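You operate a simulated robot arm through the tools that you are given. There is no shell and no other tool.

Carry out the task below with a simulated robot arm. There is one attempt and no reset: what you move stays moved.

JOB
Roll the dough oval to the 15 cm ring and oil its middle.
Fine: roll it lengthways with the pin, ends at the ring or a little past; pin and brush go back. A coat counts when it lies all over at full strength: go over it till it gets no stronger.

It is judged by the outcome, as a careful person would: the job done as asked, and still so three seconds after it is handed in. It fails if anything else is knocked over, pushed out of place, dropped, spilled or broken.

ROBOT AND FRAMES
A 7-joint arm with a two-finger parallel gripper, fixed in place. Base frame: the origin is on the floor under the middle of its stand, x ahead of it, y to its left, z up; the work surface is at about z = 900. Readings come in mm, degrees, newtons and seconds.
With the tool pointing down near the work surface it reaches from about 340 to 740 mm from the base axis. Its first joint turns from -143.0 to 143.0 degrees. Payload 3 kg.
The tool frame sits at the grasp point between the pads (the TCP): z along the fingers, y along the line on which they close. The tips reach 30 mm beyond it. Largest opening 94 mm; finger width 28, thickness 10; the body of the gripper, 50 by 96 mm, starts 55 mm behind the TCP.
Orientation is that of the tool frame in the base frame, as a unit quaternion [w, x, y, z]. With the fingers straight down and closing along the base's y, the tool's x points along the base's -x, its y along +y and its z along -z.

CONTROLS
- The arm moves only by the tool play_rows. Its argument "plan" is a list of rows, each a list of 6 numbers: the shift along the tool's x, y, z in m, then the turn, a rotation vector about the tool's x, y, z in degrees. In form: [[x, y, z, wx, wy, wz], ...]. A call has 1 to 20 rows; each row shifts and turns the commanded pose from where the row before left it, along the tool's axes as they then stand. "jaw" is the gripper command, from -1 (shut) to 1 (fully open), values between in proportion, set as the call begins (left out, the last holds). Each row takes 0.2 s and may step no farther than 50 mm and 8.6 degrees from the row before; otherwise, or with a gripper value out of range, the whole call is refused. A pose out of reach is approached as far as the arm can. The call stops where the force on the tool passes 60 N (or 10 N more than at its start, if that is more) or the arm is blocked; 0.2 s more then pass. Each finger travels about 45 mm/s and halts on what it meets, pressing with about 26 N; the grip force reading is that of the motor and also rises with nothing between the fingers. The clock runs only during rows and for 0.2 s after the last one: add rows that do not move to give the fingers time. It gives the time, the measured TCP pose, the force on the tool (base axes), the opening and the grip force at its end, in the units of the frame above (readings bear some noise), with the torque about the TCP (base axes, N m) and any sound that the robot's microphone picked up.
- Cameras (640 x 400 px; columns grow to the right, rows downward): "scene" is fixed at [45.6, -498.2, 1694.7]; the picture's right is [0.77, -0.64, 0.00], its down [-0.34, -0.41, -0.84] and it looks along [0.54, 0.65, -0.54] (base axes); focal length 374 px, centre (320, 200). "wrist" rides on the gripper at [76, 14, -102] in the tool frame; the picture's right is [-0.18, 0.98, 0.00], its down [-0.75, -0.14, -0.64] and it looks along [-0.63, -0.12, 0.77] (tool axes); focal length 243 px, centre (320, 200). There is no depth. A picture from a camera that has moved, and an enlarged one, comes with that camera's place and axes in the base frame and with its lens. The place of the scene camera against the robot may be out by one fixed shift of up to 25 mm in any direction.
- grab_frame(camera): a new picture of that camera. The clock stands still meanwhile.
- raise_lower(by): moves the trunk up (or, below 0, down) by that many mm; the arm rides with it, the base frame stays. It gives what a move gives, with no picture.
- inspect(camera, box): a new picture of the part [left, top, right, bottom] of that camera's present view, enlarged. The clock stands still meanwhile.
- close_job(): hands the job in; it is judged then, once.

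Places have to be worked out from the pictures, the camera data and where the tool is seen. Open the gripper and draw the arm clear of the work before you hand the job in, unless the task says otherwise.

The tools are called after "Emit:" as a command line: name --pt "numbers of a row" for each row, then --argument value for the rest, lists and objects as JSON in quotes. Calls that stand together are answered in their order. play_rows: Moves the arm, as the interface text tells. Its arguments: {"type":"object","properties":{"plan":{"type":"array","items":{"type":"array","items":{"type":"number"}}},"jaw":{"type":"number"}},"required":["plan"]} The other tools are called the same way: raise_lower (by) moves the trunk up or down; grab_frame (camera) takes a picture; inspect (camera, box) takes an enlarged picture of a part of a camera's view; close_job () hands the job in.

At the start:

```text
time: 0.0
ee_pos: [315.8, 438.1, 1339.0]
tcp_rot: [-0.001, -0.001, 1.0, -0.001]
force: [-0.1, -0.5, -0.3]
torque: [-0.01, 0.0, -0.01]
finger_gap: 94.2
finger_force: 0.1
trunk travel left (down, up): [-250.0, 140.0]
```

scene: 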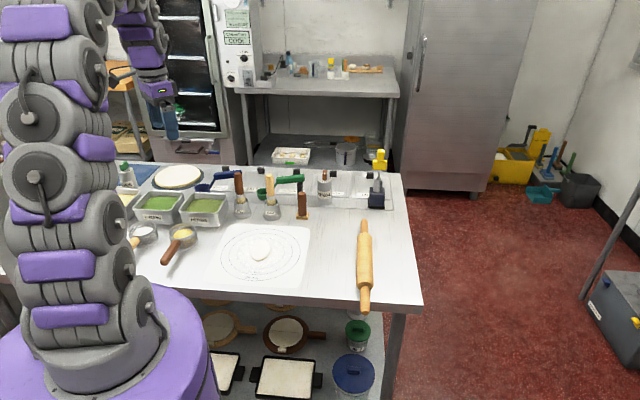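
wrist: 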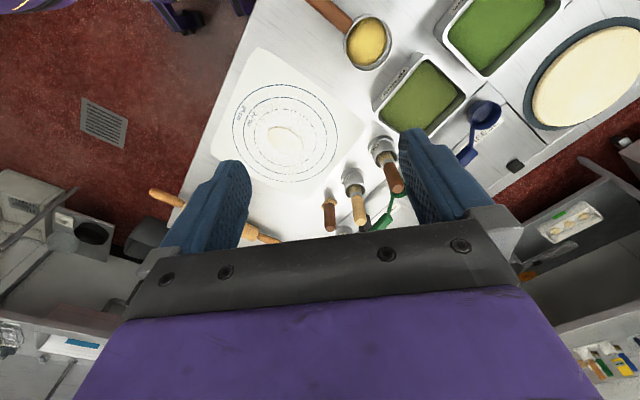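

I start by looking closely at the work area from both cameras before moving anything.

Emit:
inspect --camera "scene" --box '[100, 150, 420, 320]'

Emit:
inspect --camera "scene" --box '[200, 210, 320, 290]'

Emit:
inspect --camera "scene" --box '[220, 160, 340, 230]'

Emit:
inspect --camera "wrist" --box '[200, 0, 480, 240]'

```text
2.00 times, centred on (260, 235) of scene
camera zoom: at [45.6, -498.2, 1694.7], right [0.77, -0.64, 0.0], down [-0.34, -0.41, -0.84], along [0.54, 0.65, -0.54], focal length 748 px, centre (440, 130)
```

zoom: 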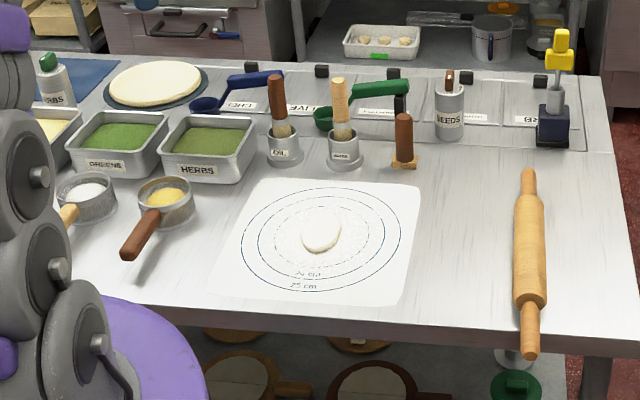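

```text
5.00 times, centred on (260, 250) of scene
camera zoom: at [45.6, -498.2, 1694.7], right [0.77, -0.64, 0.0], down [-0.34, -0.41, -0.84], along [0.54, 0.65, -0.54], focal length 1871 px, centre (620, -50)
```

zoom: 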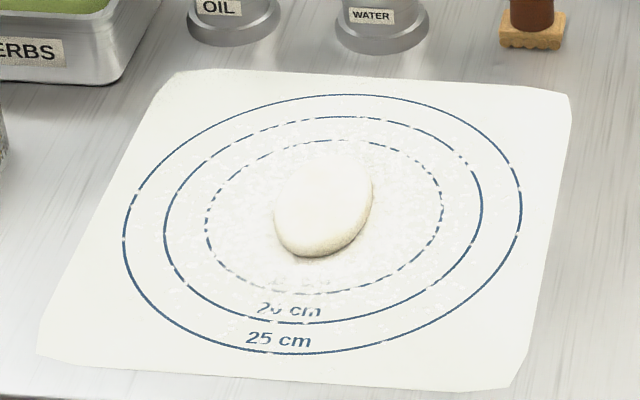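

```text
5.33 times, centred on (280, 195) of scene
camera zoom: at [45.6, -498.2, 1694.7], right [0.77, -0.64, 0.0], down [-0.34, -0.41, -0.84], along [0.54, 0.65, -0.54], focal length 1995 px, centre (533, 227)
```

zoom: 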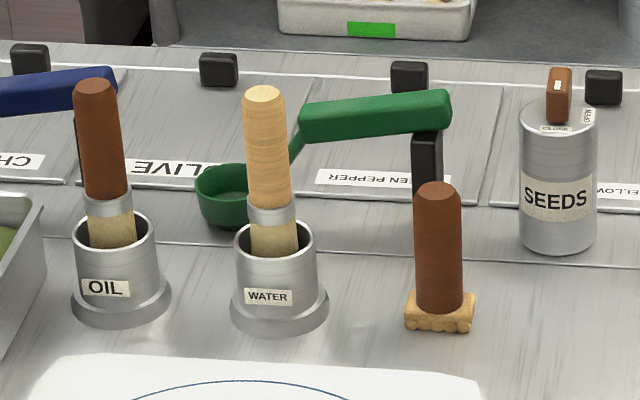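

```text
1.67 times, centred on (340, 120) of wrist
camera zoom: at [241.1, 453.8, 1441.6], right [0.18, 0.98, 0.0], down [0.75, -0.14, 0.64], along [0.63, -0.12, -0.77], focal length 404 px, centre (287, 333)
```

zoom: 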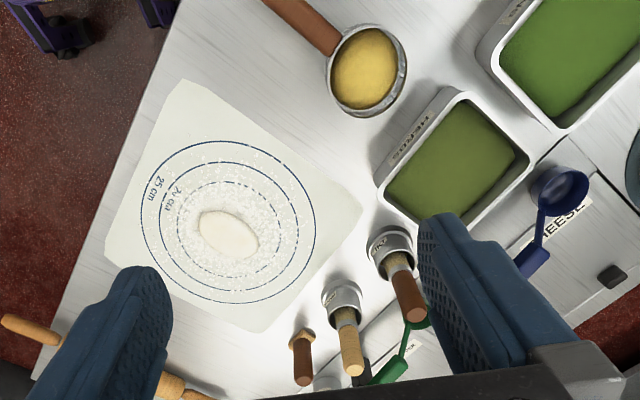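

The scene shows the dough oval near (490, 322), the pin at the right of the table, and the brown-handled brush in the OIL pot. I enlarge the wrist view on the dough, pot and pin to locate them better.

Emit:
inspect --camera "wrist" --box '[225, 70, 353, 190]'

Emit:
inspect --camera "wrist" --box '[310, 120, 438, 240]'

Emit:
inspect --camera "scene" --box '[320, 210, 420, 320]'

```text
3.33 times, centred on (289, 130) of wrist
camera zoom: at [241.1, 453.8, 1441.6], right [0.18, 0.98, 0.0], down [0.75, -0.14, 0.64], along [0.63, -0.12, -0.77], focal length 809 px, centre (423, 433)
```

zoom: 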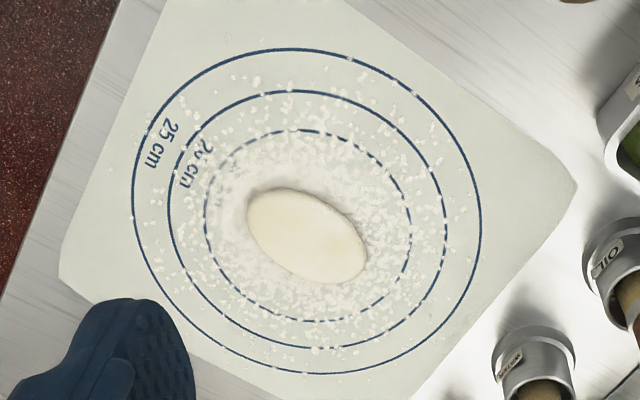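

```text
3.33 times, centred on (374, 180) of wrist
camera zoom: at [241.1, 453.8, 1441.6], right [0.18, 0.98, 0.0], down [0.75, -0.14, 0.64], along [0.63, -0.12, -0.77], focal length 809 px, centre (140, 267)
```

zoom: 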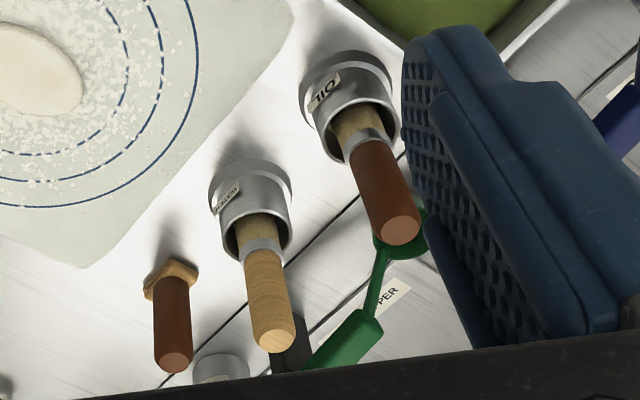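

```text
3.64 times, centred on (370, 265) of scene
camera zoom: at [45.6, -498.2, 1694.7], right [0.77, -0.64, 0.0], down [-0.34, -0.41, -0.84], along [0.54, 0.65, -0.54], focal length 1360 px, centre (138, -36)
```

zoom: 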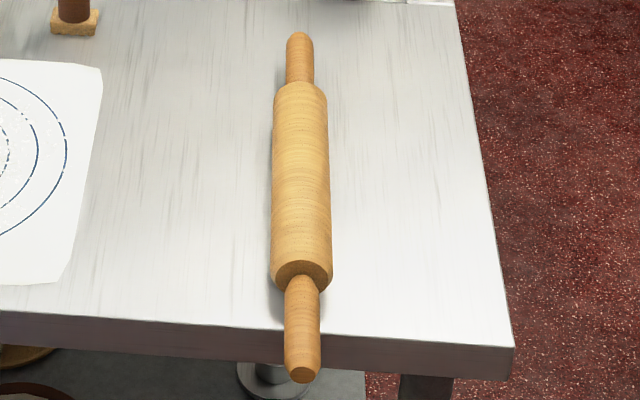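

Measured from the wrist view: ring centre about (484, 324), dough about 88 mm long with its long axis about 47° from base x, and the pin lying parallel to it around (700, 65). I turn the tool so the fingers would close across the pin, and move to a high viewpoint near it.

Emit:
play_rows --jaw 1 --pt "0 0 0 0 0 -7.5" --pt "0 0 0 0 0 -7.5" --pt "0 0 0 0 0 -7.5" --pt "0 0 0 0 0 -7.5" --pt "0 0 0 0 0 -7.5" --pt "0 0 0 0 0 -7.5" --pt "0.00976 -0.03648 0.0099 0 0 0" --pt "0.00976 -0.03648 0.0099 0 0 0" --pt "0.00976 -0.03648 0.0099 0 0 0" --pt "0.00976 -0.03648 0.0099 0 0 0" --pt "0.00976 -0.03648 0.0099 0 0 0" --pt "0.00976 -0.03648 0.0099 0 0 0" --pt "0.00976 -0.03648 0.0099 0 0 0" --pt "0.00976 -0.03648 0.0099 0 0 0" --pt "0.00976 -0.03648 0.0099 0 0 0" --pt "0.00976 -0.03648 0.0099 0 0 0" --pt "0.00976 -0.03648 0.0099 0 0 0" --pt "0.00976 -0.03648 0.0099 0 0 0" --pt "0.00976 -0.03648 0.0099 0 0 0" --pt "0.00976 -0.03648 0.0099 0 0 0"

```text
time: 4.2
ee_pos: [580.4, -26.6, 1200.4]
tcp_rot: [0.0, -0.383, 0.924, 0.002]
force: [-0.8, 0.2, 0.1]
torque: [0.01, -0.01, 0.01]
finger_gap: 93.8
finger_force: 0.0
trunk travel left (down, up): [-250.0, 140.0]
```

The arm arrived at (580, -27, 1200) with the fingers set across the pin. I now take pictures of the pin.

Emit:
grab_frame --camera "wrist"

Emit:
grab_frame --camera "scene"

```text
taken
camera wrist: at [517.8, -68.9, 1302.8], right [-0.57, 0.82, 0.0], down [0.63, 0.43, 0.64], along [0.53, 0.36, -0.77], focal length 243 px, centre (320, 200)
```

wrist: 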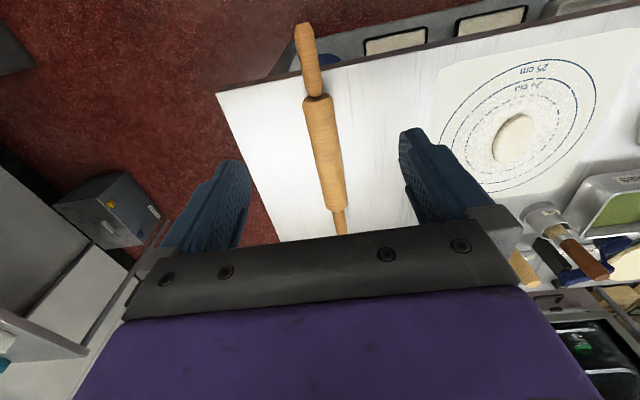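

```text
taken
```

scene: 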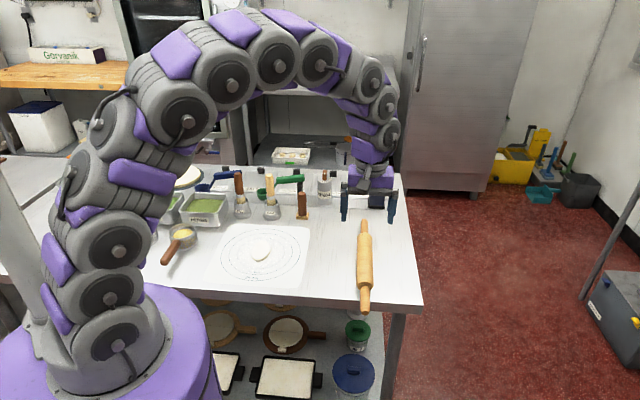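

The pin is in view; I enlarge it to measure its ends, axis and diameter.

Emit:
inspect --camera "wrist" --box '[220, 10, 420, 135]'

Emit:
inspect --camera "wrist" --box '[260, 130, 420, 240]'

```text
3.20 times, centred on (320, 72) of wrist
camera zoom: at [517.8, -68.9, 1302.8], right [-0.57, 0.82, 0.0], down [0.63, 0.43, 0.64], along [0.53, 0.36, -0.77], focal length 776 px, centre (320, 608)
```

zoom: 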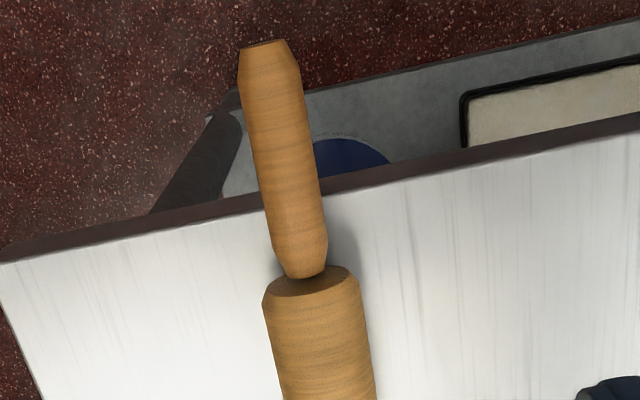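

```text
3.64 times, centred on (340, 185) of wrist
camera zoom: at [517.8, -68.9, 1302.8], right [-0.57, 0.82, 0.0], down [0.63, 0.43, 0.64], along [0.53, 0.36, -0.77], focal length 882 px, centre (247, 254)
```

zoom: 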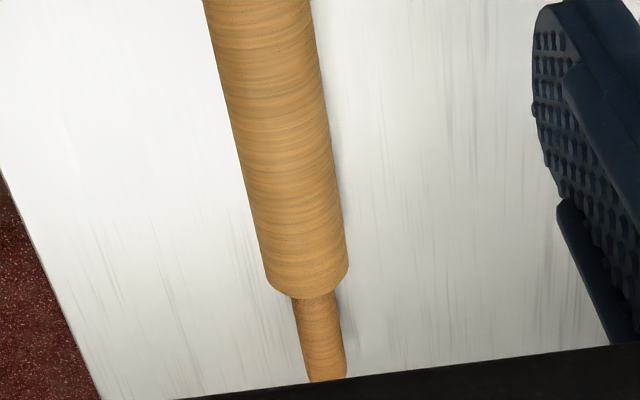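

From the enlarged views the pin's barrel runs from about (618, -5) to (770, 147) at 45°, about 46 mm thick, centre about (694, 71). I move over that centre to z about 1050 and check alignment.

Emit:
play_rows --pt "-0.0299 -0.0023 0.03 0 0 0" --pt "-0.0299 -0.0023 0.03 0 0 0" --pt "-0.0299 -0.0023 0.03 0 0 0" --pt "-0.0299 -0.0023 0.03 0 0 0" --pt "-0.0299 -0.0023 0.03 0 0 0" --pt "0 0 0 0 0 0"

Emit:
grab_frame --camera "wrist"

Emit:
grab_frame --camera "scene"

```text
time: 5.6
ee_pos: [693.9, 73.9, 1050.2]
tcp_rot: [0.0, -0.382, 0.924, 0.001]
force: [-0.8, -0.3, 0.9]
torque: [-0.03, -0.03, 0.03]
finger_gap: 93.7
finger_force: 0.1
trunk travel left (down, up): [-250.0, 140.0]
```

```text
taken
camera wrist: at [630.6, 30.8, 1153.0], right [-0.56, 0.83, 0.0], down [0.63, 0.43, 0.64], along [0.53, 0.36, -0.77], focal length 243 px, centre (320, 200)
```

wrist: 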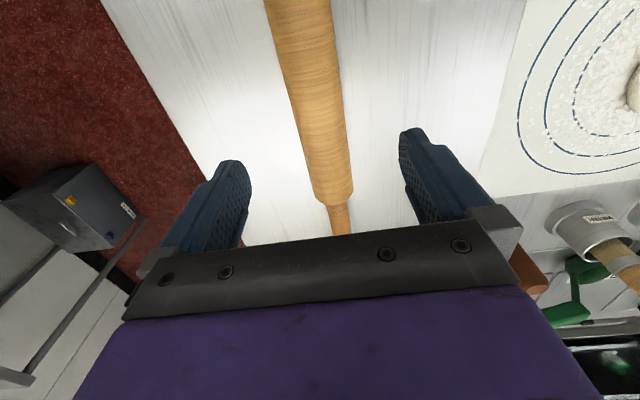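

```text
taken
```

scene: 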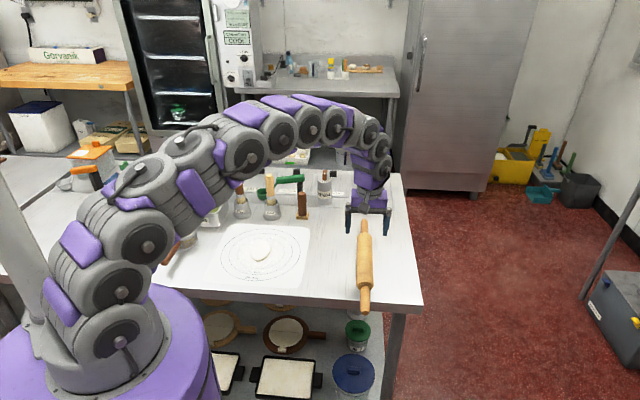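

The barrel axis passes about 2 mm off the TCP. I correct that and lower to z about 941, where the tips stay about 11 mm above the table on both sides of the barrel.

Emit:
play_rows --pt "0.0015 -0.0023 0.03 0 0 0" --pt "0 0 0.03 0 0 0" --pt "0 0 0.03 0 0 0" --pt "0 0 0.019 0 0 0" --pt "0 0 0 0 0 0"

Emit:
grab_frame --camera "wrist"

Emit:
inspect --camera "scene" --box '[320, 200, 420, 320]'

```text
time: 6.8
ee_pos: [693.0, 72.6, 942.1]
tcp_rot: [0.001, -0.383, 0.924, 0.0]
force: [-0.1, -0.3, 0.0]
torque: [0.0, -0.03, -0.04]
finger_gap: 93.9
finger_force: 0.1
trunk travel left (down, up): [-250.0, 140.0]
```

```text
taken
camera wrist: at [631.1, 29.2, 1045.2], right [-0.56, 0.83, 0.0], down [0.63, 0.43, 0.64], along [0.53, 0.36, -0.77], focal length 243 px, centre (320, 200)
```

wrist: 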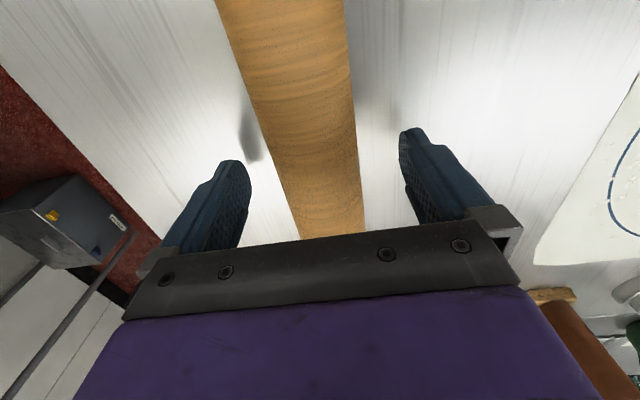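

```text
3.33 times, centred on (370, 260) of scene
camera zoom: at [45.6, -498.2, 1694.7], right [0.77, -0.64, 0.0], down [-0.34, -0.41, -0.84], along [0.54, 0.65, -0.54], focal length 1247 px, centre (153, 0)
```

zoom: 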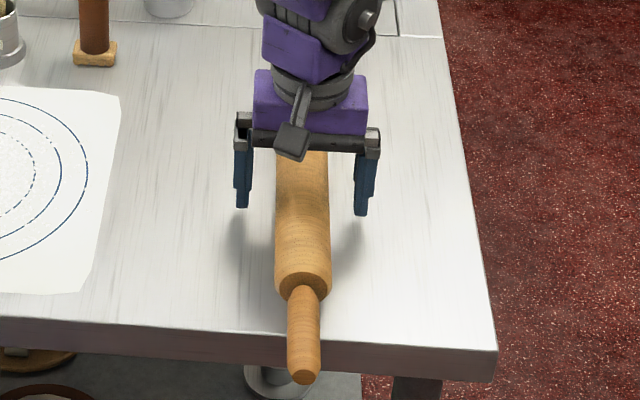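

The barrel lies between the fingers, roughly centred. I close the jaw and wait for the fingers to settle.

Emit:
play_rows --jaw -1 --pt "0 0 0 0 0 0" --pt "0 0 0 0 0 0" --pt "0 0 0 0 0 0" --pt "0 0 0 0 0 0" --pt "0 0 0 0 0 0" --pt "0 0 0 0 0 0"

Emit:
inspect --camera "scene" --box '[320, 200, 420, 320]'

Emit:
grab_frame --camera "wrist"

```text
time: 8.2
ee_pos: [694.0, 71.3, 943.4]
tcp_rot: [-0.001, -0.383, 0.924, 0.001]
force: [1.9, -1.5, 3.2]
torque: [-0.11, -0.06, -0.06]
finger_gap: 47.2
finger_force: 26.2
trunk travel left (down, up): [-250.0, 140.0]
```

```text
3.33 times, centred on (370, 260) of scene
camera zoom: at [45.6, -498.2, 1694.7], right [0.77, -0.64, 0.0], down [-0.34, -0.41, -0.84], along [0.54, 0.65, -0.54], focal length 1247 px, centre (153, 0)
```

zoom: 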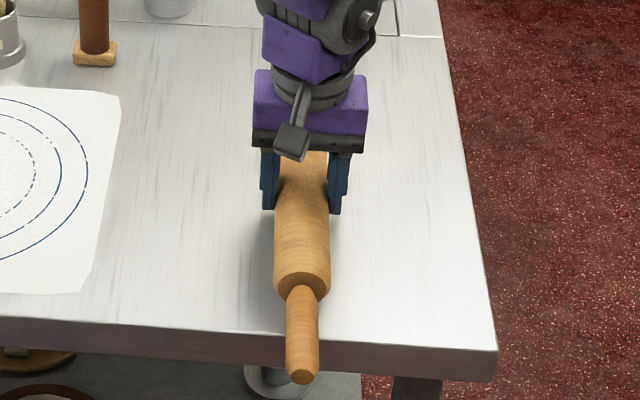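

```text
taken
camera wrist: at [631.1, 29.1, 1045.3], right [-0.56, 0.83, 0.0], down [0.63, 0.43, 0.64], along [0.53, 0.36, -0.77], focal length 243 px, centre (320, 200)
```

wrist: 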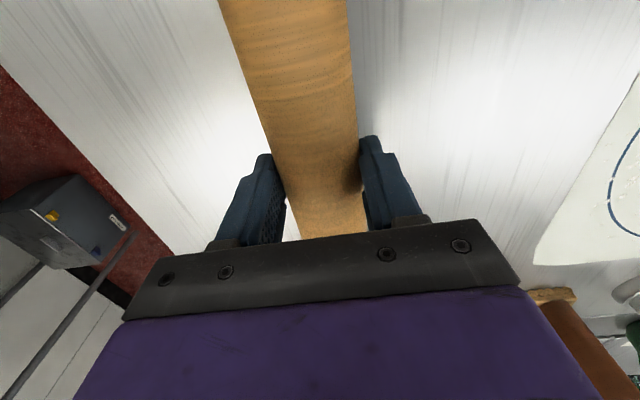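

Gripped at a 47 mm opening, so the barrel is about 47 mm thick and its axis is near z 923.5. I lift it gently and check it hangs level.

Emit:
play_rows --pt "0 0 -0.01 0 0 0" --pt "0 0 -0.02 0 0 0" --pt "0 0 -0.02 0 0 0" --pt "0 0 -0.02 0 0 0" --pt "0 0 -0.02 0 0 0" --pt "0 0 0 0 0 0" --pt "0 0 0 0 0 0"

Emit:
inspect --camera "scene" --box '[320, 180, 420, 320]'

Emit:
grab_frame --camera "wrist"

```text
time: 9.8
ee_pos: [693.5, 70.4, 1032.5]
tcp_rot: [-0.001, -0.382, 0.924, 0.001]
force: [0.4, -0.8, -5.3]
torque: [-0.02, -0.01, 0.1]
finger_gap: 47.2
finger_force: 25.8
trunk travel left (down, up): [-250.0, 140.0]
```

```text
2.86 times, centred on (370, 250) of scene
camera zoom: at [45.6, -498.2, 1694.7], right [0.77, -0.64, 0.0], down [-0.34, -0.41, -0.84], along [0.54, 0.65, -0.54], focal length 1069 px, centre (177, 57)
```

zoom: 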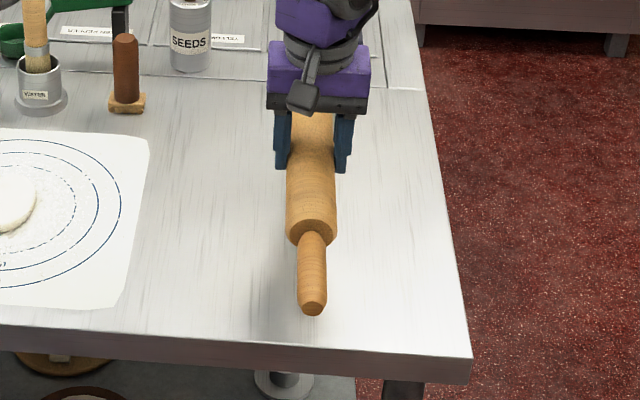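

```text
taken
camera wrist: at [631.2, 28.4, 1135.5], right [-0.56, 0.83, 0.0], down [0.63, 0.43, 0.64], along [0.53, 0.36, -0.77], focal length 243 px, centre (320, 200)
```

wrist: 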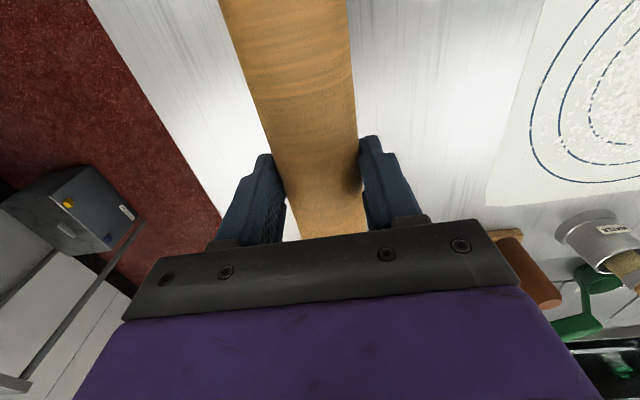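

The pin hangs level (about 5 N). I lift it to about z 1150 and turn it about 88° so its axis will lie across the dough's long axis.

Emit:
play_rows --pt "0 0 -0.03 0 0 0" --pt "0 0 -0.03 0 0 0" --pt "0 0 -0.03 0 0 0" --pt "0 0 -0.03 0 0 0" --pt "0 0 0 0 0 8.05" --pt "0 0 0 0 0 8.05" --pt "0 0 0 0 0 8.05" --pt "0 0 0 0 0 8.05" --pt "0 0 0 0 0 8.05" --pt "0 0 0 0 0 8.05" --pt "0 0 0 0 0 8.05" --pt "0 0 0 0 0 8.05" --pt "0 0 0 0 0 8.05" --pt "0 0 0 0 0 8.05" --pt "0 0 0 0 0 8.05" --pt "0 0 0 0 0 0"

```text
time: 13.2
ee_pos: [694.1, 72.8, 1151.4]
tcp_rot: [-0.001, 0.372, 0.928, 0.0]
force: [-1.2, 0.0, -5.5]
torque: [0.04, 0.02, 0.01]
finger_gap: 47.4
finger_force: 26.5
trunk travel left (down, up): [-250.0, 140.0]
```

Orientation is right (closing direction about 46.4°). I carry the pin, still high, to a spot in front of the dough where the wrist camera can see the dough beside it.

Emit:
play_rows --pt "0.03685 -0.00845 0 0 0 0" --pt "0.03685 -0.00845 0 0 0 0" --pt "0.03685 -0.00845 0 0 0 0" --pt "0.03685 -0.00845 0 0 0 0" --pt "0.03685 -0.00845 0 0 0 0" --pt "0.03685 -0.00845 0 0 0 0" --pt "0.03685 -0.00845 0 0 0 0" --pt "0.03685 -0.00845 0 0 0 0" --pt "0.03685 -0.00845 0 0 0 0" --pt "0.03685 -0.00845 0 0 0 0" --pt "0.03685 -0.00845 0 0 0 0" --pt "0 0 0 0 0 0"

Emit:
grab_frame --camera "wrist"

Emit:
grab_frame --camera "scene"

```text
time: 15.8
ee_pos: [333.8, 283.8, 1153.9]
tcp_rot: [-0.001, 0.371, 0.929, -0.001]
force: [0.7, 0.7, -4.8]
torque: [0.0, 0.01, 0.0]
finger_gap: 47.3
finger_force: 26.2
trunk travel left (down, up): [-250.0, 140.0]
```

```text
taken
camera wrist: at [290.2, 348.5, 1255.2], right [0.81, 0.58, 0.0], down [0.45, -0.62, 0.64], along [0.37, -0.52, -0.77], focal length 243 px, centre (320, 200)
```

wrist: 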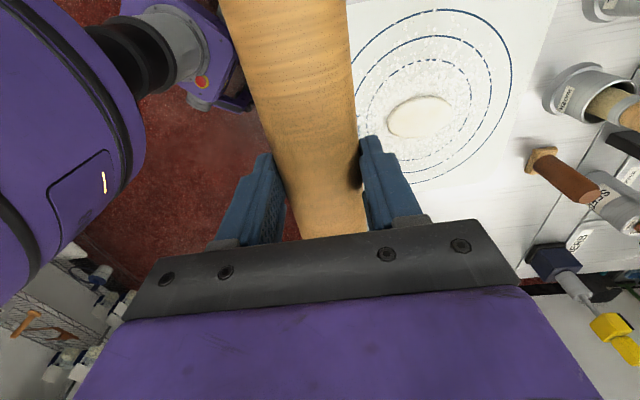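

```text
taken
```

scene: 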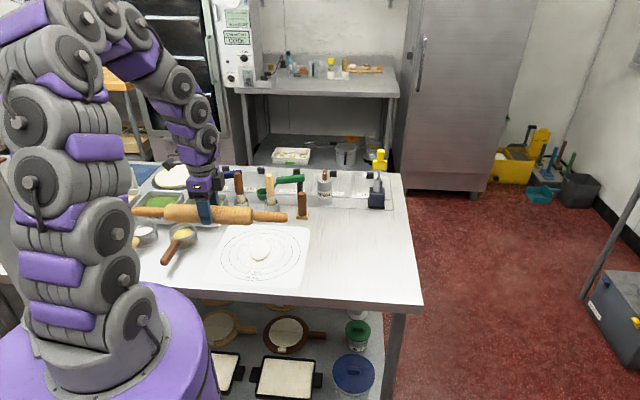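

The dough is visible next to the pin from nearly above. I enlarge it to fix its long axis and the rings' centre.

Emit:
inspect --camera "wrist" --box '[350, 0, 526, 190]'

Emit:
inspect --camera "wrist" --box '[376, 80, 462, 150]'

```text
2.11 times, centred on (438, 95) of wrist
camera zoom: at [290.2, 348.5, 1255.2], right [0.81, 0.58, 0.0], down [0.45, -0.62, 0.64], along [0.37, -0.52, -0.77], focal length 511 px, centre (72, 421)
```

zoom: 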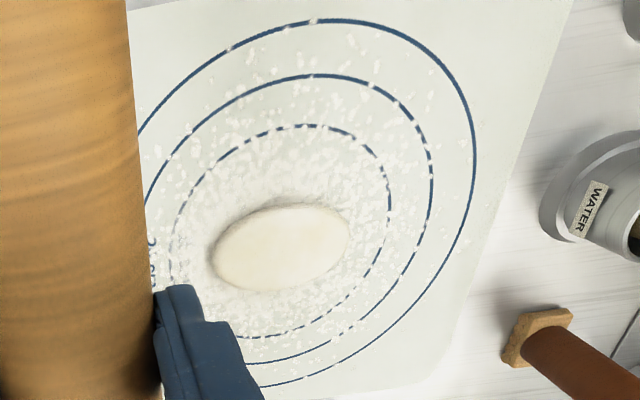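

```text
5.71 times, centred on (419, 115) of wrist
camera zoom: at [290.2, 348.5, 1255.2], right [0.81, 0.58, 0.0], down [0.45, -0.62, 0.64], along [0.37, -0.52, -0.77], focal length 1386 px, centre (-246, 686)
```

zoom: 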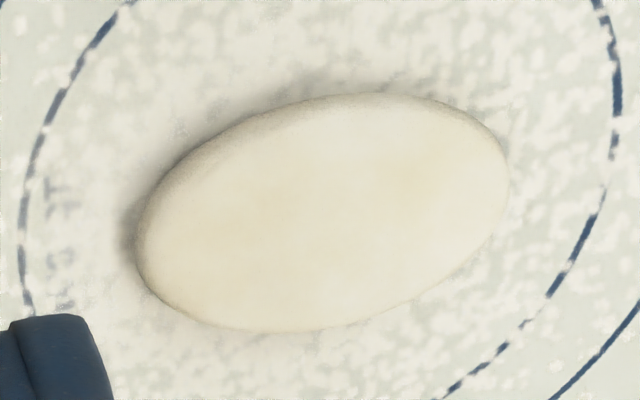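

The dough is an oval about 91 × 60 mm, its long axis at 45.0°, centred at (485, 325), the same as the rings. I move the pin over it, gripping point 40 mm to the side so the fingers pass beside the dough, and lower to TCP z 1000 (pin still about 57 mm above the table).

Emit:
play_rows --pt "0 0 0 0 0 1.4" --pt "-0.0236 0.0271 0 0 0 0" --pt "-0.0236 0.0271 0 0 0 0" --pt "-0.0236 0.0271 0 0 0 0" --pt "-0.0236 0.0271 0 0 0 0" --pt "-0.0236 0.0271 0 0 0 0" --pt "0 0 0.0308 0 0 0" --pt "0 0 0.0308 0 0 0" --pt "0 0 0.0308 0 0 0" --pt "0 0 0.0308 0 0 0" --pt "0 0 0.0308 0 0 0" --pt "0 0 0 0 0 0"

Emit:
inspect --camera "scene" --box '[130, 150, 350, 310]'

Emit:
grab_frame --camera "wrist"

```text
time: 18.4
ee_pos: [513.7, 296.7, 996.5]
tcp_rot: [-0.001, 0.383, 0.924, 0.0]
force: [-0.1, 0.8, -6.3]
torque: [-0.02, 0.02, 0.0]
finger_gap: 47.5
finger_force: 25.7
trunk travel left (down, up): [-250.0, 140.0]
```

```text
2.50 times, centred on (240, 230) of scene
camera zoom: at [45.6, -498.2, 1694.7], right [0.77, -0.64, 0.0], down [-0.34, -0.41, -0.84], along [0.54, 0.65, -0.54], focal length 935 px, centre (520, 125)
```

zoom: 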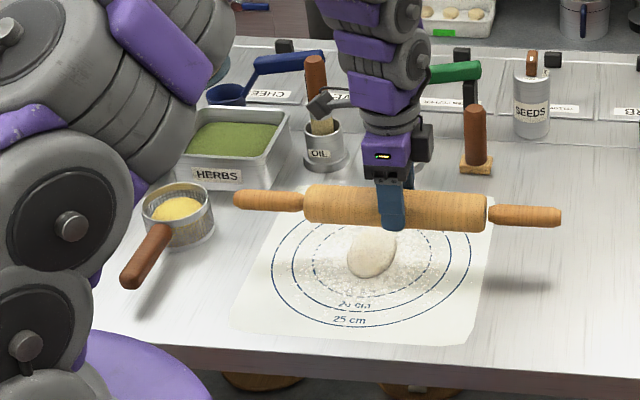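

```text
taken
camera wrist: at [471.4, 361.9, 1099.6], right [0.82, 0.57, 0.0], down [0.43, -0.63, 0.64], along [0.36, -0.53, -0.77], focal length 243 px, centre (320, 200)
```

wrist: 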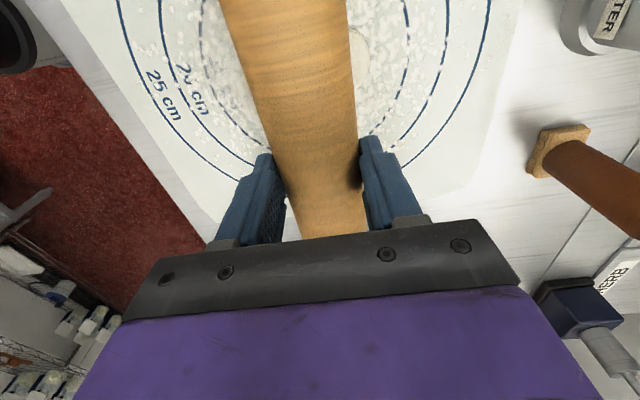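

All clear around the pin. I lower it in small steps toward the middle of the dough, watching the force.

Emit:
play_rows --pt "0 0 0.015 0 0 0" --pt "0 0 0.01 0 0 0" --pt "0 0 0.004 0 0 0" --pt "0 0 0 0 0 0"

Emit:
inspect --camera "scene" --box '[180, 200, 340, 300]'

```text
time: 19.4
ee_pos: [515.7, 297.0, 968.6]
tcp_rot: [-0.001, 0.383, 0.924, -0.001]
force: [-0.6, 0.4, -6.3]
torque: [-0.01, 0.02, -0.04]
finger_gap: 47.4
finger_force: 26.4
trunk travel left (down, up): [-250.0, 140.0]
```

```text
4.00 times, centred on (260, 250) of scene
camera zoom: at [45.6, -498.2, 1694.7], right [0.77, -0.64, 0.0], down [-0.34, -0.41, -0.84], along [0.54, 0.65, -0.54], focal length 1496 px, centre (560, 0)
```

zoom: 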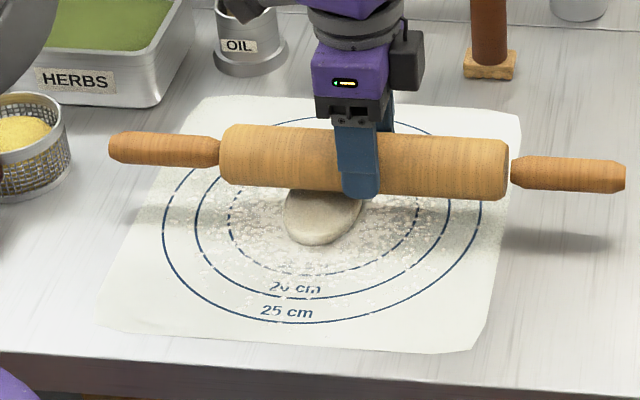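

No contact yet (pin bottom about 26 mm above the table). I continue down in 3 mm steps.

Emit:
play_rows --pt "0 0 0.003 0 0 0" --pt "0 0 0.003 0 0 0" --pt "0 0 0 0 0 0"

Emit:
play_rows --pt "0 0 0.003 0 0 0" --pt "0 0 0 0 0 0"

```text
time: 20.2
ee_pos: [515.9, 297.8, 965.0]
tcp_rot: [0.0, 0.382, 0.924, 0.0]
force: [0.3, 0.2, -5.4]
torque: [-0.02, 0.01, 0.0]
finger_gap: 47.4
finger_force: 26.1
trunk travel left (down, up): [-250.0, 140.0]
```

```text
time: 20.8
ee_pos: [515.7, 298.3, 960.4]
tcp_rot: [-0.001, 0.383, 0.924, 0.0]
force: [0.1, -0.2, -5.8]
torque: [-0.02, -0.03, 0.0]
finger_gap: 47.3
finger_force: 26.0
trunk travel left (down, up): [-250.0, 140.0]
```

Still no contact at a pin-bottom height of about 18 mm. I go on in 2 mm steps.

Emit:
play_rows --pt "0 0 0.002 0 0 0" --pt "0 0 0 0 0 0"

Emit:
play_rows --pt "0 0 0.002 0 0 0" --pt "0 0 0 0 0 0"

Emit:
play_rows --pt "0 0 0.002 0 0 0" --pt "0 0 0 0 0 0"

```text
time: 21.4
ee_pos: [515.7, 297.3, 958.6]
tcp_rot: [-0.001, 0.382, 0.924, 0.001]
force: [0.4, -0.2, -5.9]
torque: [-0.02, -0.04, 0.01]
finger_gap: 47.1
finger_force: 26.2
trunk travel left (down, up): [-250.0, 140.0]
```

```text
time: 22.0
ee_pos: [515.5, 297.8, 958.6]
tcp_rot: [0.0, 0.383, 0.924, 0.001]
force: [3.1, -0.7, 6.2]
torque: [0.29, 0.2, -0.07]
finger_gap: 47.3
finger_force: 25.5
trunk travel left (down, up): [-250.0, 140.0]
```

```text
time: 22.6
ee_pos: [515.6, 297.7, 956.4]
tcp_rot: [0.001, 0.382, 0.924, 0.002]
force: [6.1, 0.8, 18.7]
torque: [0.26, 0.06, -0.07]
finger_gap: 47.4
finger_force: 26.3
trunk travel left (down, up): [-250.0, 140.0]
```

Contact at a height of about 15 mm, now pressing with roughly 24 N. I look at what the dough does under the press.

Emit:
inspect --camera "scene" --box '[200, 210, 320, 285]'

Emit:
grab_frame --camera "wrist"

```text
5.33 times, centred on (260, 248) of scene
camera zoom: at [45.6, -498.2, 1694.7], right [0.77, -0.64, 0.0], down [-0.34, -0.41, -0.84], along [0.54, 0.65, -0.54], focal length 1995 px, centre (640, -53)
```

zoom: 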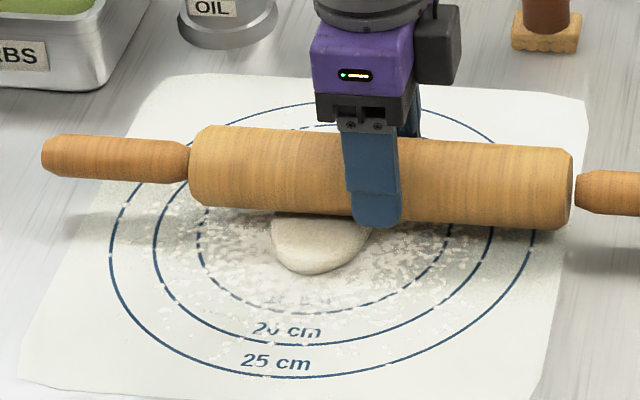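

```text
taken
camera wrist: at [472.8, 362.4, 1058.9], right [0.82, 0.57, 0.0], down [0.43, -0.63, 0.64], along [0.36, -0.53, -0.77], focal length 243 px, centre (320, 200)
```

wrist: 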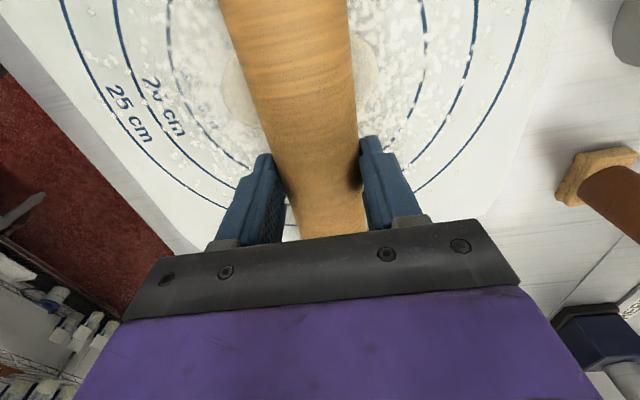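

The pin sits across the middle of the oval. I roll outward along the long axis, first 50 mm toward the far end, at this height.

Emit:
play_rows --pt "0 0.01 0 0 0 0" --pt "0 0.01 0 0 0 0" --pt "0 0.01 0 0 0 0" --pt "0 0.01 0 0 0 0" --pt "0 0.01 0 0 0 0"

Emit:
inspect --camera "scene" --box '[200, 210, 320, 285]'

Emit:
grab_frame --camera "wrist"

```text
time: 23.8
ee_pos: [550.9, 333.3, 955.2]
tcp_rot: [0.001, 0.382, 0.924, 0.0]
force: [-0.7, -0.2, -6.0]
torque: [0.01, -0.02, -0.01]
finger_gap: 47.1
finger_force: 26.4
trunk travel left (down, up): [-250.0, 140.0]
```

```text
5.33 times, centred on (260, 248) of scene
camera zoom: at [45.6, -498.2, 1694.7], right [0.77, -0.64, 0.0], down [-0.34, -0.41, -0.84], along [0.54, 0.65, -0.54], focal length 1995 px, centre (640, -53)
```

zoom: 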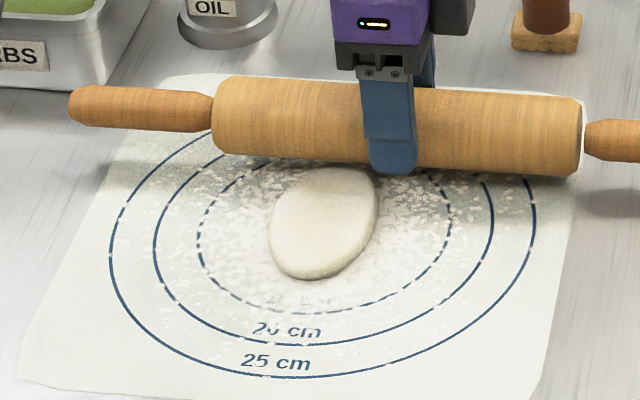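

```text
taken
camera wrist: at [507.8, 398.2, 1057.5], right [0.82, 0.57, 0.0], down [0.43, -0.63, 0.64], along [0.36, -0.53, -0.77], focal length 243 px, centre (320, 200)
```

wrist: 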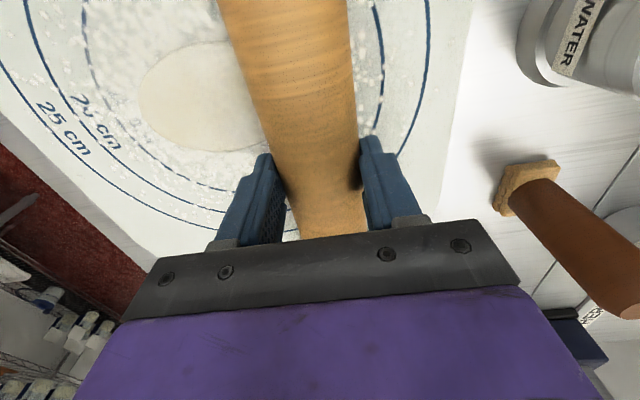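

The dough deforms smoothly and stays put; the pin has cleared the far end (no load). I roll back across to the near end at the same height.

Emit:
play_rows --pt "0 -0.01 0 0 0 0" --pt "0 -0.01 0 0 0 0" --pt "0 -0.01 0 0 0 0" --pt "0 -0.01 0 0 0 0" --pt "0 -0.01 0 0 0 0" --pt "0 -0.01 0 0 0 0" --pt "0 -0.01 0 0 0 0" --pt "0 -0.01 0 0 0 0" --pt "0 -0.01 0 0 0 0" --pt "0 -0.01 0 0 0 0" --pt "0 -0.01 0 0 0 0"

Emit:
inspect --camera "scene" --box '[200, 210, 320, 285]'

Emit:
grab_frame --camera "wrist"

```text
time: 26.2
ee_pos: [474.2, 255.6, 954.7]
tcp_rot: [-0.001, 0.381, 0.924, 0.001]
force: [-0.2, 0.7, -4.7]
torque: [0.0, -0.01, 0.02]
finger_gap: 47.1
finger_force: 25.8
trunk travel left (down, up): [-250.0, 140.0]
```

```text
5.33 times, centred on (260, 248) of scene
camera zoom: at [45.6, -498.2, 1694.7], right [0.77, -0.64, 0.0], down [-0.34, -0.41, -0.84], along [0.54, 0.65, -0.54], focal length 1995 px, centre (640, -53)
```

zoom: 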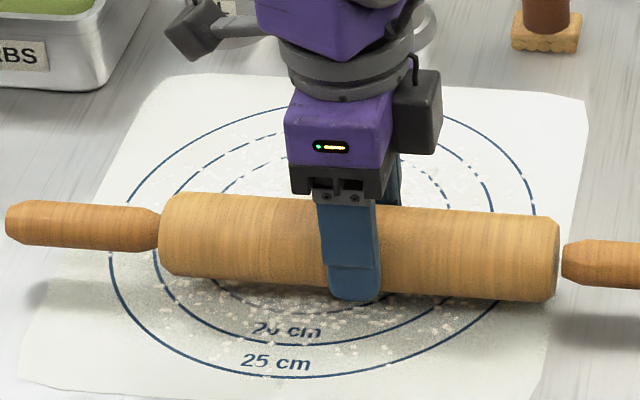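

```text
taken
camera wrist: at [431.3, 320.8, 1056.4], right [0.82, 0.57, 0.0], down [0.43, -0.63, 0.64], along [0.36, -0.53, -0.77], focal length 243 px, centre (320, 200)
```

wrist: 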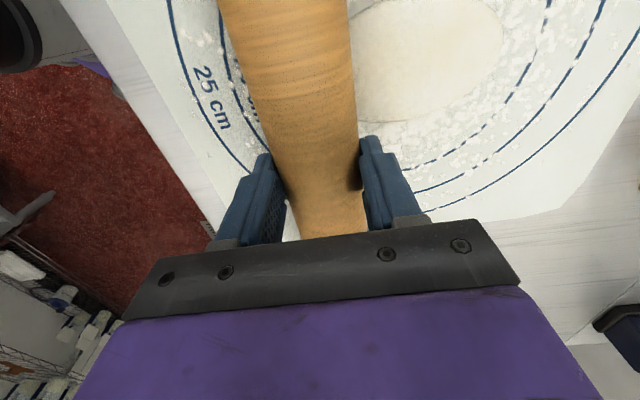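

I lower the pin 1.5 mm and roll across to the far side again, then measure the length from the scene picture.

Emit:
play_rows --pt "0 0 0.0015 0 0 0" --pt "0 0.01 0 0 0 0" --pt "0 0.01 0 0 0 0" --pt "0 0.01 0 0 0 0" --pt "0 0.01 0 0 0 0" --pt "0 0.01 0 0 0 0" --pt "0 0.01 0 0 0 0" --pt "0 0.01 0 0 0 0" --pt "0 0.01 0 0 0 0" --pt "0 0.01 0 0 0 0" --pt "0 0.01 0 0 0 0" --pt "0 0.01 0 0 0 0" --pt "0 0.01 0 0 0 0"

Emit:
inspect --camera "scene" --box '[200, 210, 320, 285]'

Emit:
grab_frame --camera "wrist"

```text
time: 29.0
ee_pos: [558.7, 338.9, 952.5]
tcp_rot: [-0.002, 0.383, 0.924, -0.001]
force: [0.6, 0.0, -5.7]
torque: [0.01, -0.05, 0.02]
finger_gap: 47.1
finger_force: 26.0
trunk travel left (down, up): [-250.0, 140.0]
```

```text
5.33 times, centred on (260, 248) of scene
camera zoom: at [45.6, -498.2, 1694.7], right [0.77, -0.64, 0.0], down [-0.34, -0.41, -0.84], along [0.54, 0.65, -0.54], focal length 1995 px, centre (640, -53)
```

zoom: 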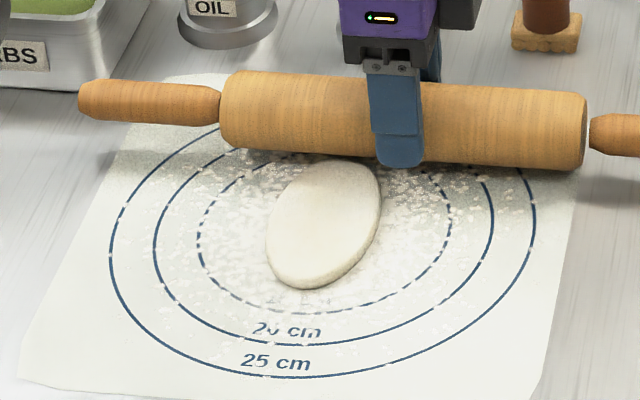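

```text
taken
camera wrist: at [516.5, 404.0, 1054.7], right [0.83, 0.56, 0.0], down [0.43, -0.63, 0.64], along [0.36, -0.53, -0.77], focal length 243 px, centre (320, 200)
```

wrist: 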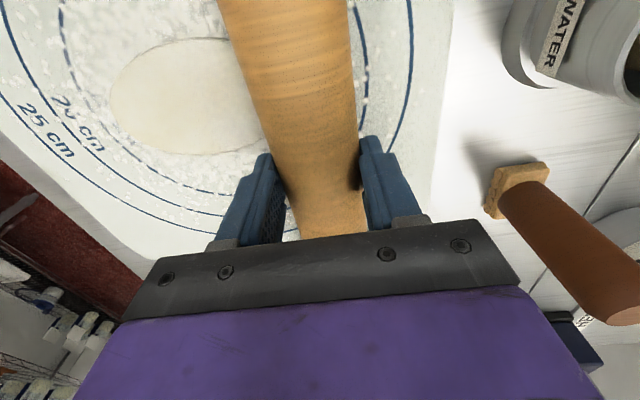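

The dough is now about 110 mm long and still centred. I lower 1.5 mm more and roll back across to the near side, then forward again.

Emit:
play_rows --pt "0 0 0.0015 0 0 0" --pt "0 -0.01 0 0 0 0" --pt "0 -0.01 0 0 0 0" --pt "0 -0.01 0 0 0 0" --pt "0 -0.01 0 0 0 0" --pt "0 -0.01 0 0 0 0" --pt "0 -0.01 0 0 0 0" --pt "0 -0.01 0 0 0 0" --pt "0 -0.01 0 0 0 0" --pt "0 -0.01 0 0 0 0" --pt "0 -0.01 0 0 0 0" --pt "0 -0.01 0 0 0 0" --pt "0 -0.01 0 0 0 0" --pt "0 -0.01 0 0 0 0"

Emit:
play_rows --pt "0 0.01 0 0 0 0" --pt "0 0.01 0 0 0 0" --pt "0 0.01 0 0 0 0" --pt "0 0.01 0 0 0 0" --pt "0 0.01 0 0 0 0" --pt "0 0.01 0 0 0 0" --pt "0 0.01 0 0 0 0" --pt "0 0.01 0 0 0 0" --pt "0 0.01 0 0 0 0" --pt "0 0.01 0 0 0 0" --pt "0 0.01 0 0 0 0" --pt "0 0.01 0 0 0 0" --pt "0 0.01 0 0 0 0" --pt "0 0.01 0 0 0 0"

Emit:
inspect --camera "scene" --box '[200, 210, 320, 285]'

Emit:
grab_frame --camera "wrist"

```text
time: 32.0
ee_pos: [465.5, 247.9, 952.2]
tcp_rot: [-0.001, 0.383, 0.924, -0.001]
force: [-1.3, 1.2, -5.3]
torque: [0.01, 0.0, 0.01]
finger_gap: 47.0
finger_force: 26.0
trunk travel left (down, up): [-250.0, 140.0]
```

```text
time: 35.0
ee_pos: [565.4, 347.3, 951.5]
tcp_rot: [0.0, 0.383, 0.924, 0.0]
force: [-0.3, -0.5, -5.7]
torque: [-0.02, 0.02, 0.05]
finger_gap: 47.4
finger_force: 26.0
trunk travel left (down, up): [-250.0, 140.0]
```

```text
5.33 times, centred on (260, 248) of scene
camera zoom: at [45.6, -498.2, 1694.7], right [0.77, -0.64, 0.0], down [-0.34, -0.41, -0.84], along [0.54, 0.65, -0.54], focal length 1995 px, centre (640, -53)
```

zoom: 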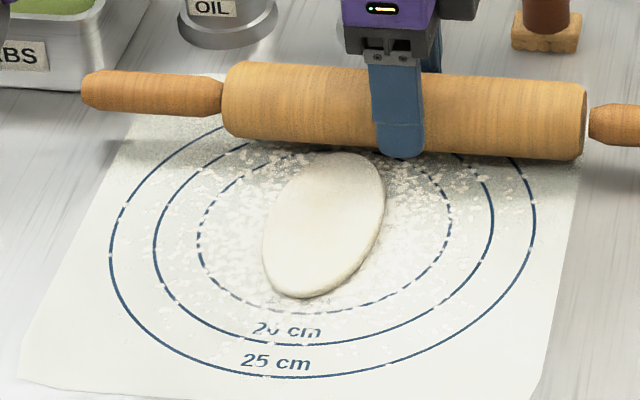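

```text
taken
camera wrist: at [522.5, 412.4, 1054.0], right [0.82, 0.57, 0.0], down [0.43, -0.63, 0.64], along [0.36, -0.53, -0.77], focal length 243 px, centre (320, 200)
```

wrist: 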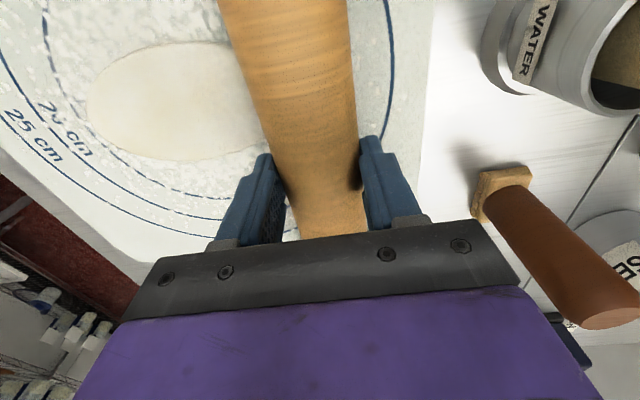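

The dough keeps lengthening. I enlarge the wrist view to measure both ends against the 15 cm ring.

Emit:
inspect --camera "wrist" --box '[30, 0, 270, 180]'

Emit:
inspect --camera "scene" --box '[235, 225, 290, 275]'

```text
2.22 times, centred on (150, 90) of wrist
camera zoom: at [522.5, 412.4, 1054.0], right [0.82, 0.57, 0.0], down [0.43, -0.63, 0.64], along [0.36, -0.53, -0.77], focal length 539 px, centre (698, 444)
```

zoom: 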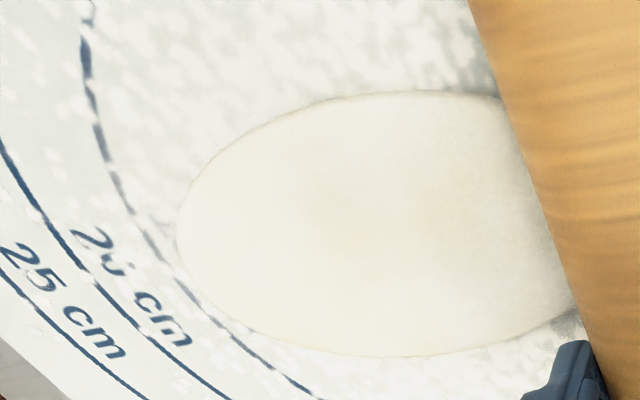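

```text
8.00 times, centred on (262, 250) of scene
camera zoom: at [45.6, -498.2, 1694.7], right [0.77, -0.64, 0.0], down [-0.34, -0.41, -0.84], along [0.54, 0.65, -0.54], focal length 2993 px, centre (780, -200)
```

zoom: 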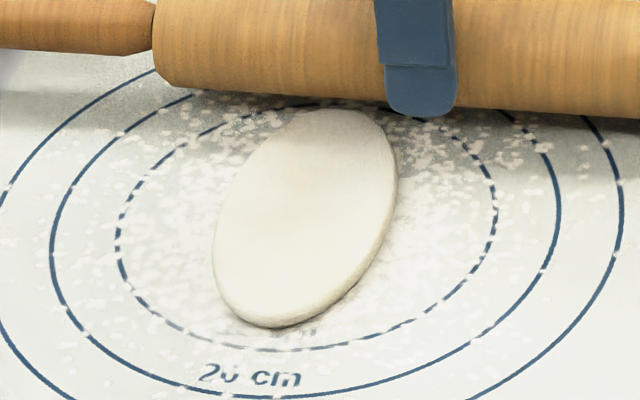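

Near end appears about 13 mm short of the ring and the far end closer to it. I lift the pin and back off to a clear view from above to measure both ends properly.

Emit:
play_rows --pt "0 0 -0.03 0 0 0" --pt "0 0 -0.04 0 0 0" --pt "0 0 -0.04 0 0 0" --pt "0.017 -0.0298 -0.0129 0 0 0" --pt "0.017 -0.0298 -0.0129 0 0 0" --pt "0.017 -0.0298 -0.0129 0 0 0" --pt "0.017 -0.0298 -0.0129 0 0 0" --pt "0.017 -0.0298 -0.0129 0 0 0" --pt "0.017 -0.0298 -0.0129 0 0 0" --pt "0.017 -0.0298 -0.0129 0 0 0" --pt "0 0 0 0 0 0"

Emit:
inspect --camera "wrist" --box '[350, 0, 526, 190]'

Emit:
inspect --camera "scene" --box '[220, 215, 300, 285]'

```text
time: 37.4
ee_pos: [330.1, 283.9, 1152.1]
tcp_rot: [-0.001, 0.383, 0.924, -0.001]
force: [0.3, 0.2, -6.1]
torque: [-0.02, 0.0, 0.0]
finger_gap: 47.0
finger_force: 25.8
trunk travel left (down, up): [-250.0, 140.0]
```

```text
2.11 times, centred on (438, 95) of wrist
camera zoom: at [289.7, 348.4, 1254.4], right [0.82, 0.57, 0.0], down [0.43, -0.63, 0.64], along [0.36, -0.53, -0.77], focal length 511 px, centre (72, 421)
```

zoom: 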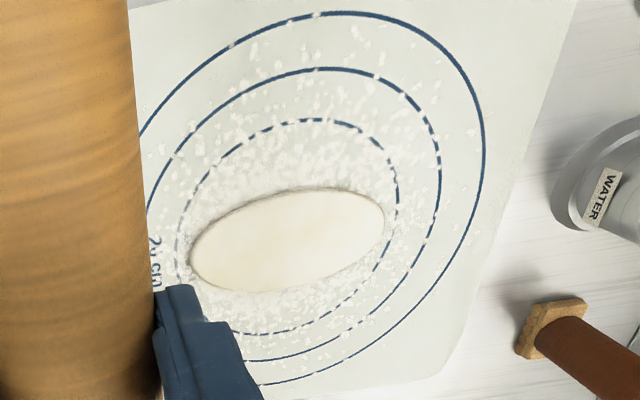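

```text
5.71 times, centred on (260, 250) of scene
camera zoom: at [45.6, -498.2, 1694.7], right [0.77, -0.64, 0.0], down [-0.34, -0.41, -0.84], along [0.54, 0.65, -0.54], focal length 2138 px, centre (663, -86)
```

zoom: 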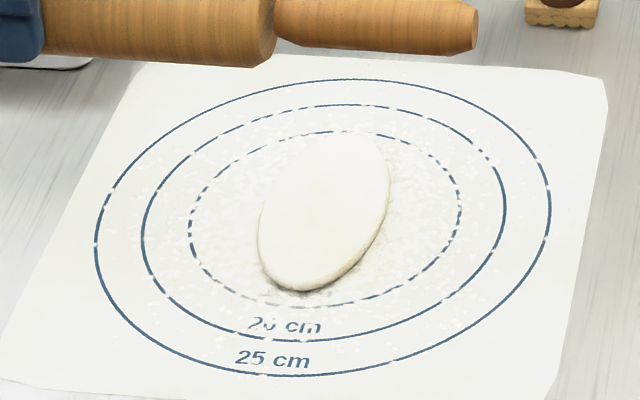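

From above the dough now runs from about 64 mm on the near side to 66 mm on the far side of the centre, so about 130 mm long, centred. I need about 10–12 mm more at each end, so I return to the middle for another, slightly lower pass.

Emit:
play_rows --pt "-0.0201 0.023 0 0 0 0" --pt "-0.0201 0.023 0 0 0 0" --pt "-0.0201 0.023 0 0 0 0" --pt "-0.0201 0.023 0 0 0 0" --pt "-0.0201 0.023 0 0 0 0" --pt "-0.0201 0.023 0 0 0 0" --pt "0 0 0.038 0 0 0" --pt "0 0 0.038 0 0 0" --pt "0 0 0.038 0 0 0" --pt "0 0 0.038 0 0 0" --pt "0 0 0.035 0 0 0" --pt "0 0 0 0 0 0"

```text
time: 40.0
ee_pos: [514.5, 297.9, 964.9]
tcp_rot: [-0.001, 0.382, 0.924, 0.001]
force: [0.1, -0.4, -5.1]
torque: [-0.06, 0.0, -0.01]
finger_gap: 47.2
finger_force: 26.2
trunk travel left (down, up): [-250.0, 140.0]
```

Back over the middle at z 965. I lower onto the dough to about 951 and read the force.

Emit:
play_rows --pt "0 0 0.008 0 0 0" --pt "0 0 0.004 0 0 0" --pt "0 0 0.002 0 0 0" --pt "0 0 0 0 0 0"

```text
time: 41.0
ee_pos: [515.5, 296.3, 951.3]
tcp_rot: [0.0, 0.383, 0.924, 0.001]
force: [0.0, 1.0, -3.0]
torque: [0.03, -0.03, -0.04]
finger_gap: 47.1
finger_force: 25.8
trunk travel left (down, up): [-250.0, 140.0]
```

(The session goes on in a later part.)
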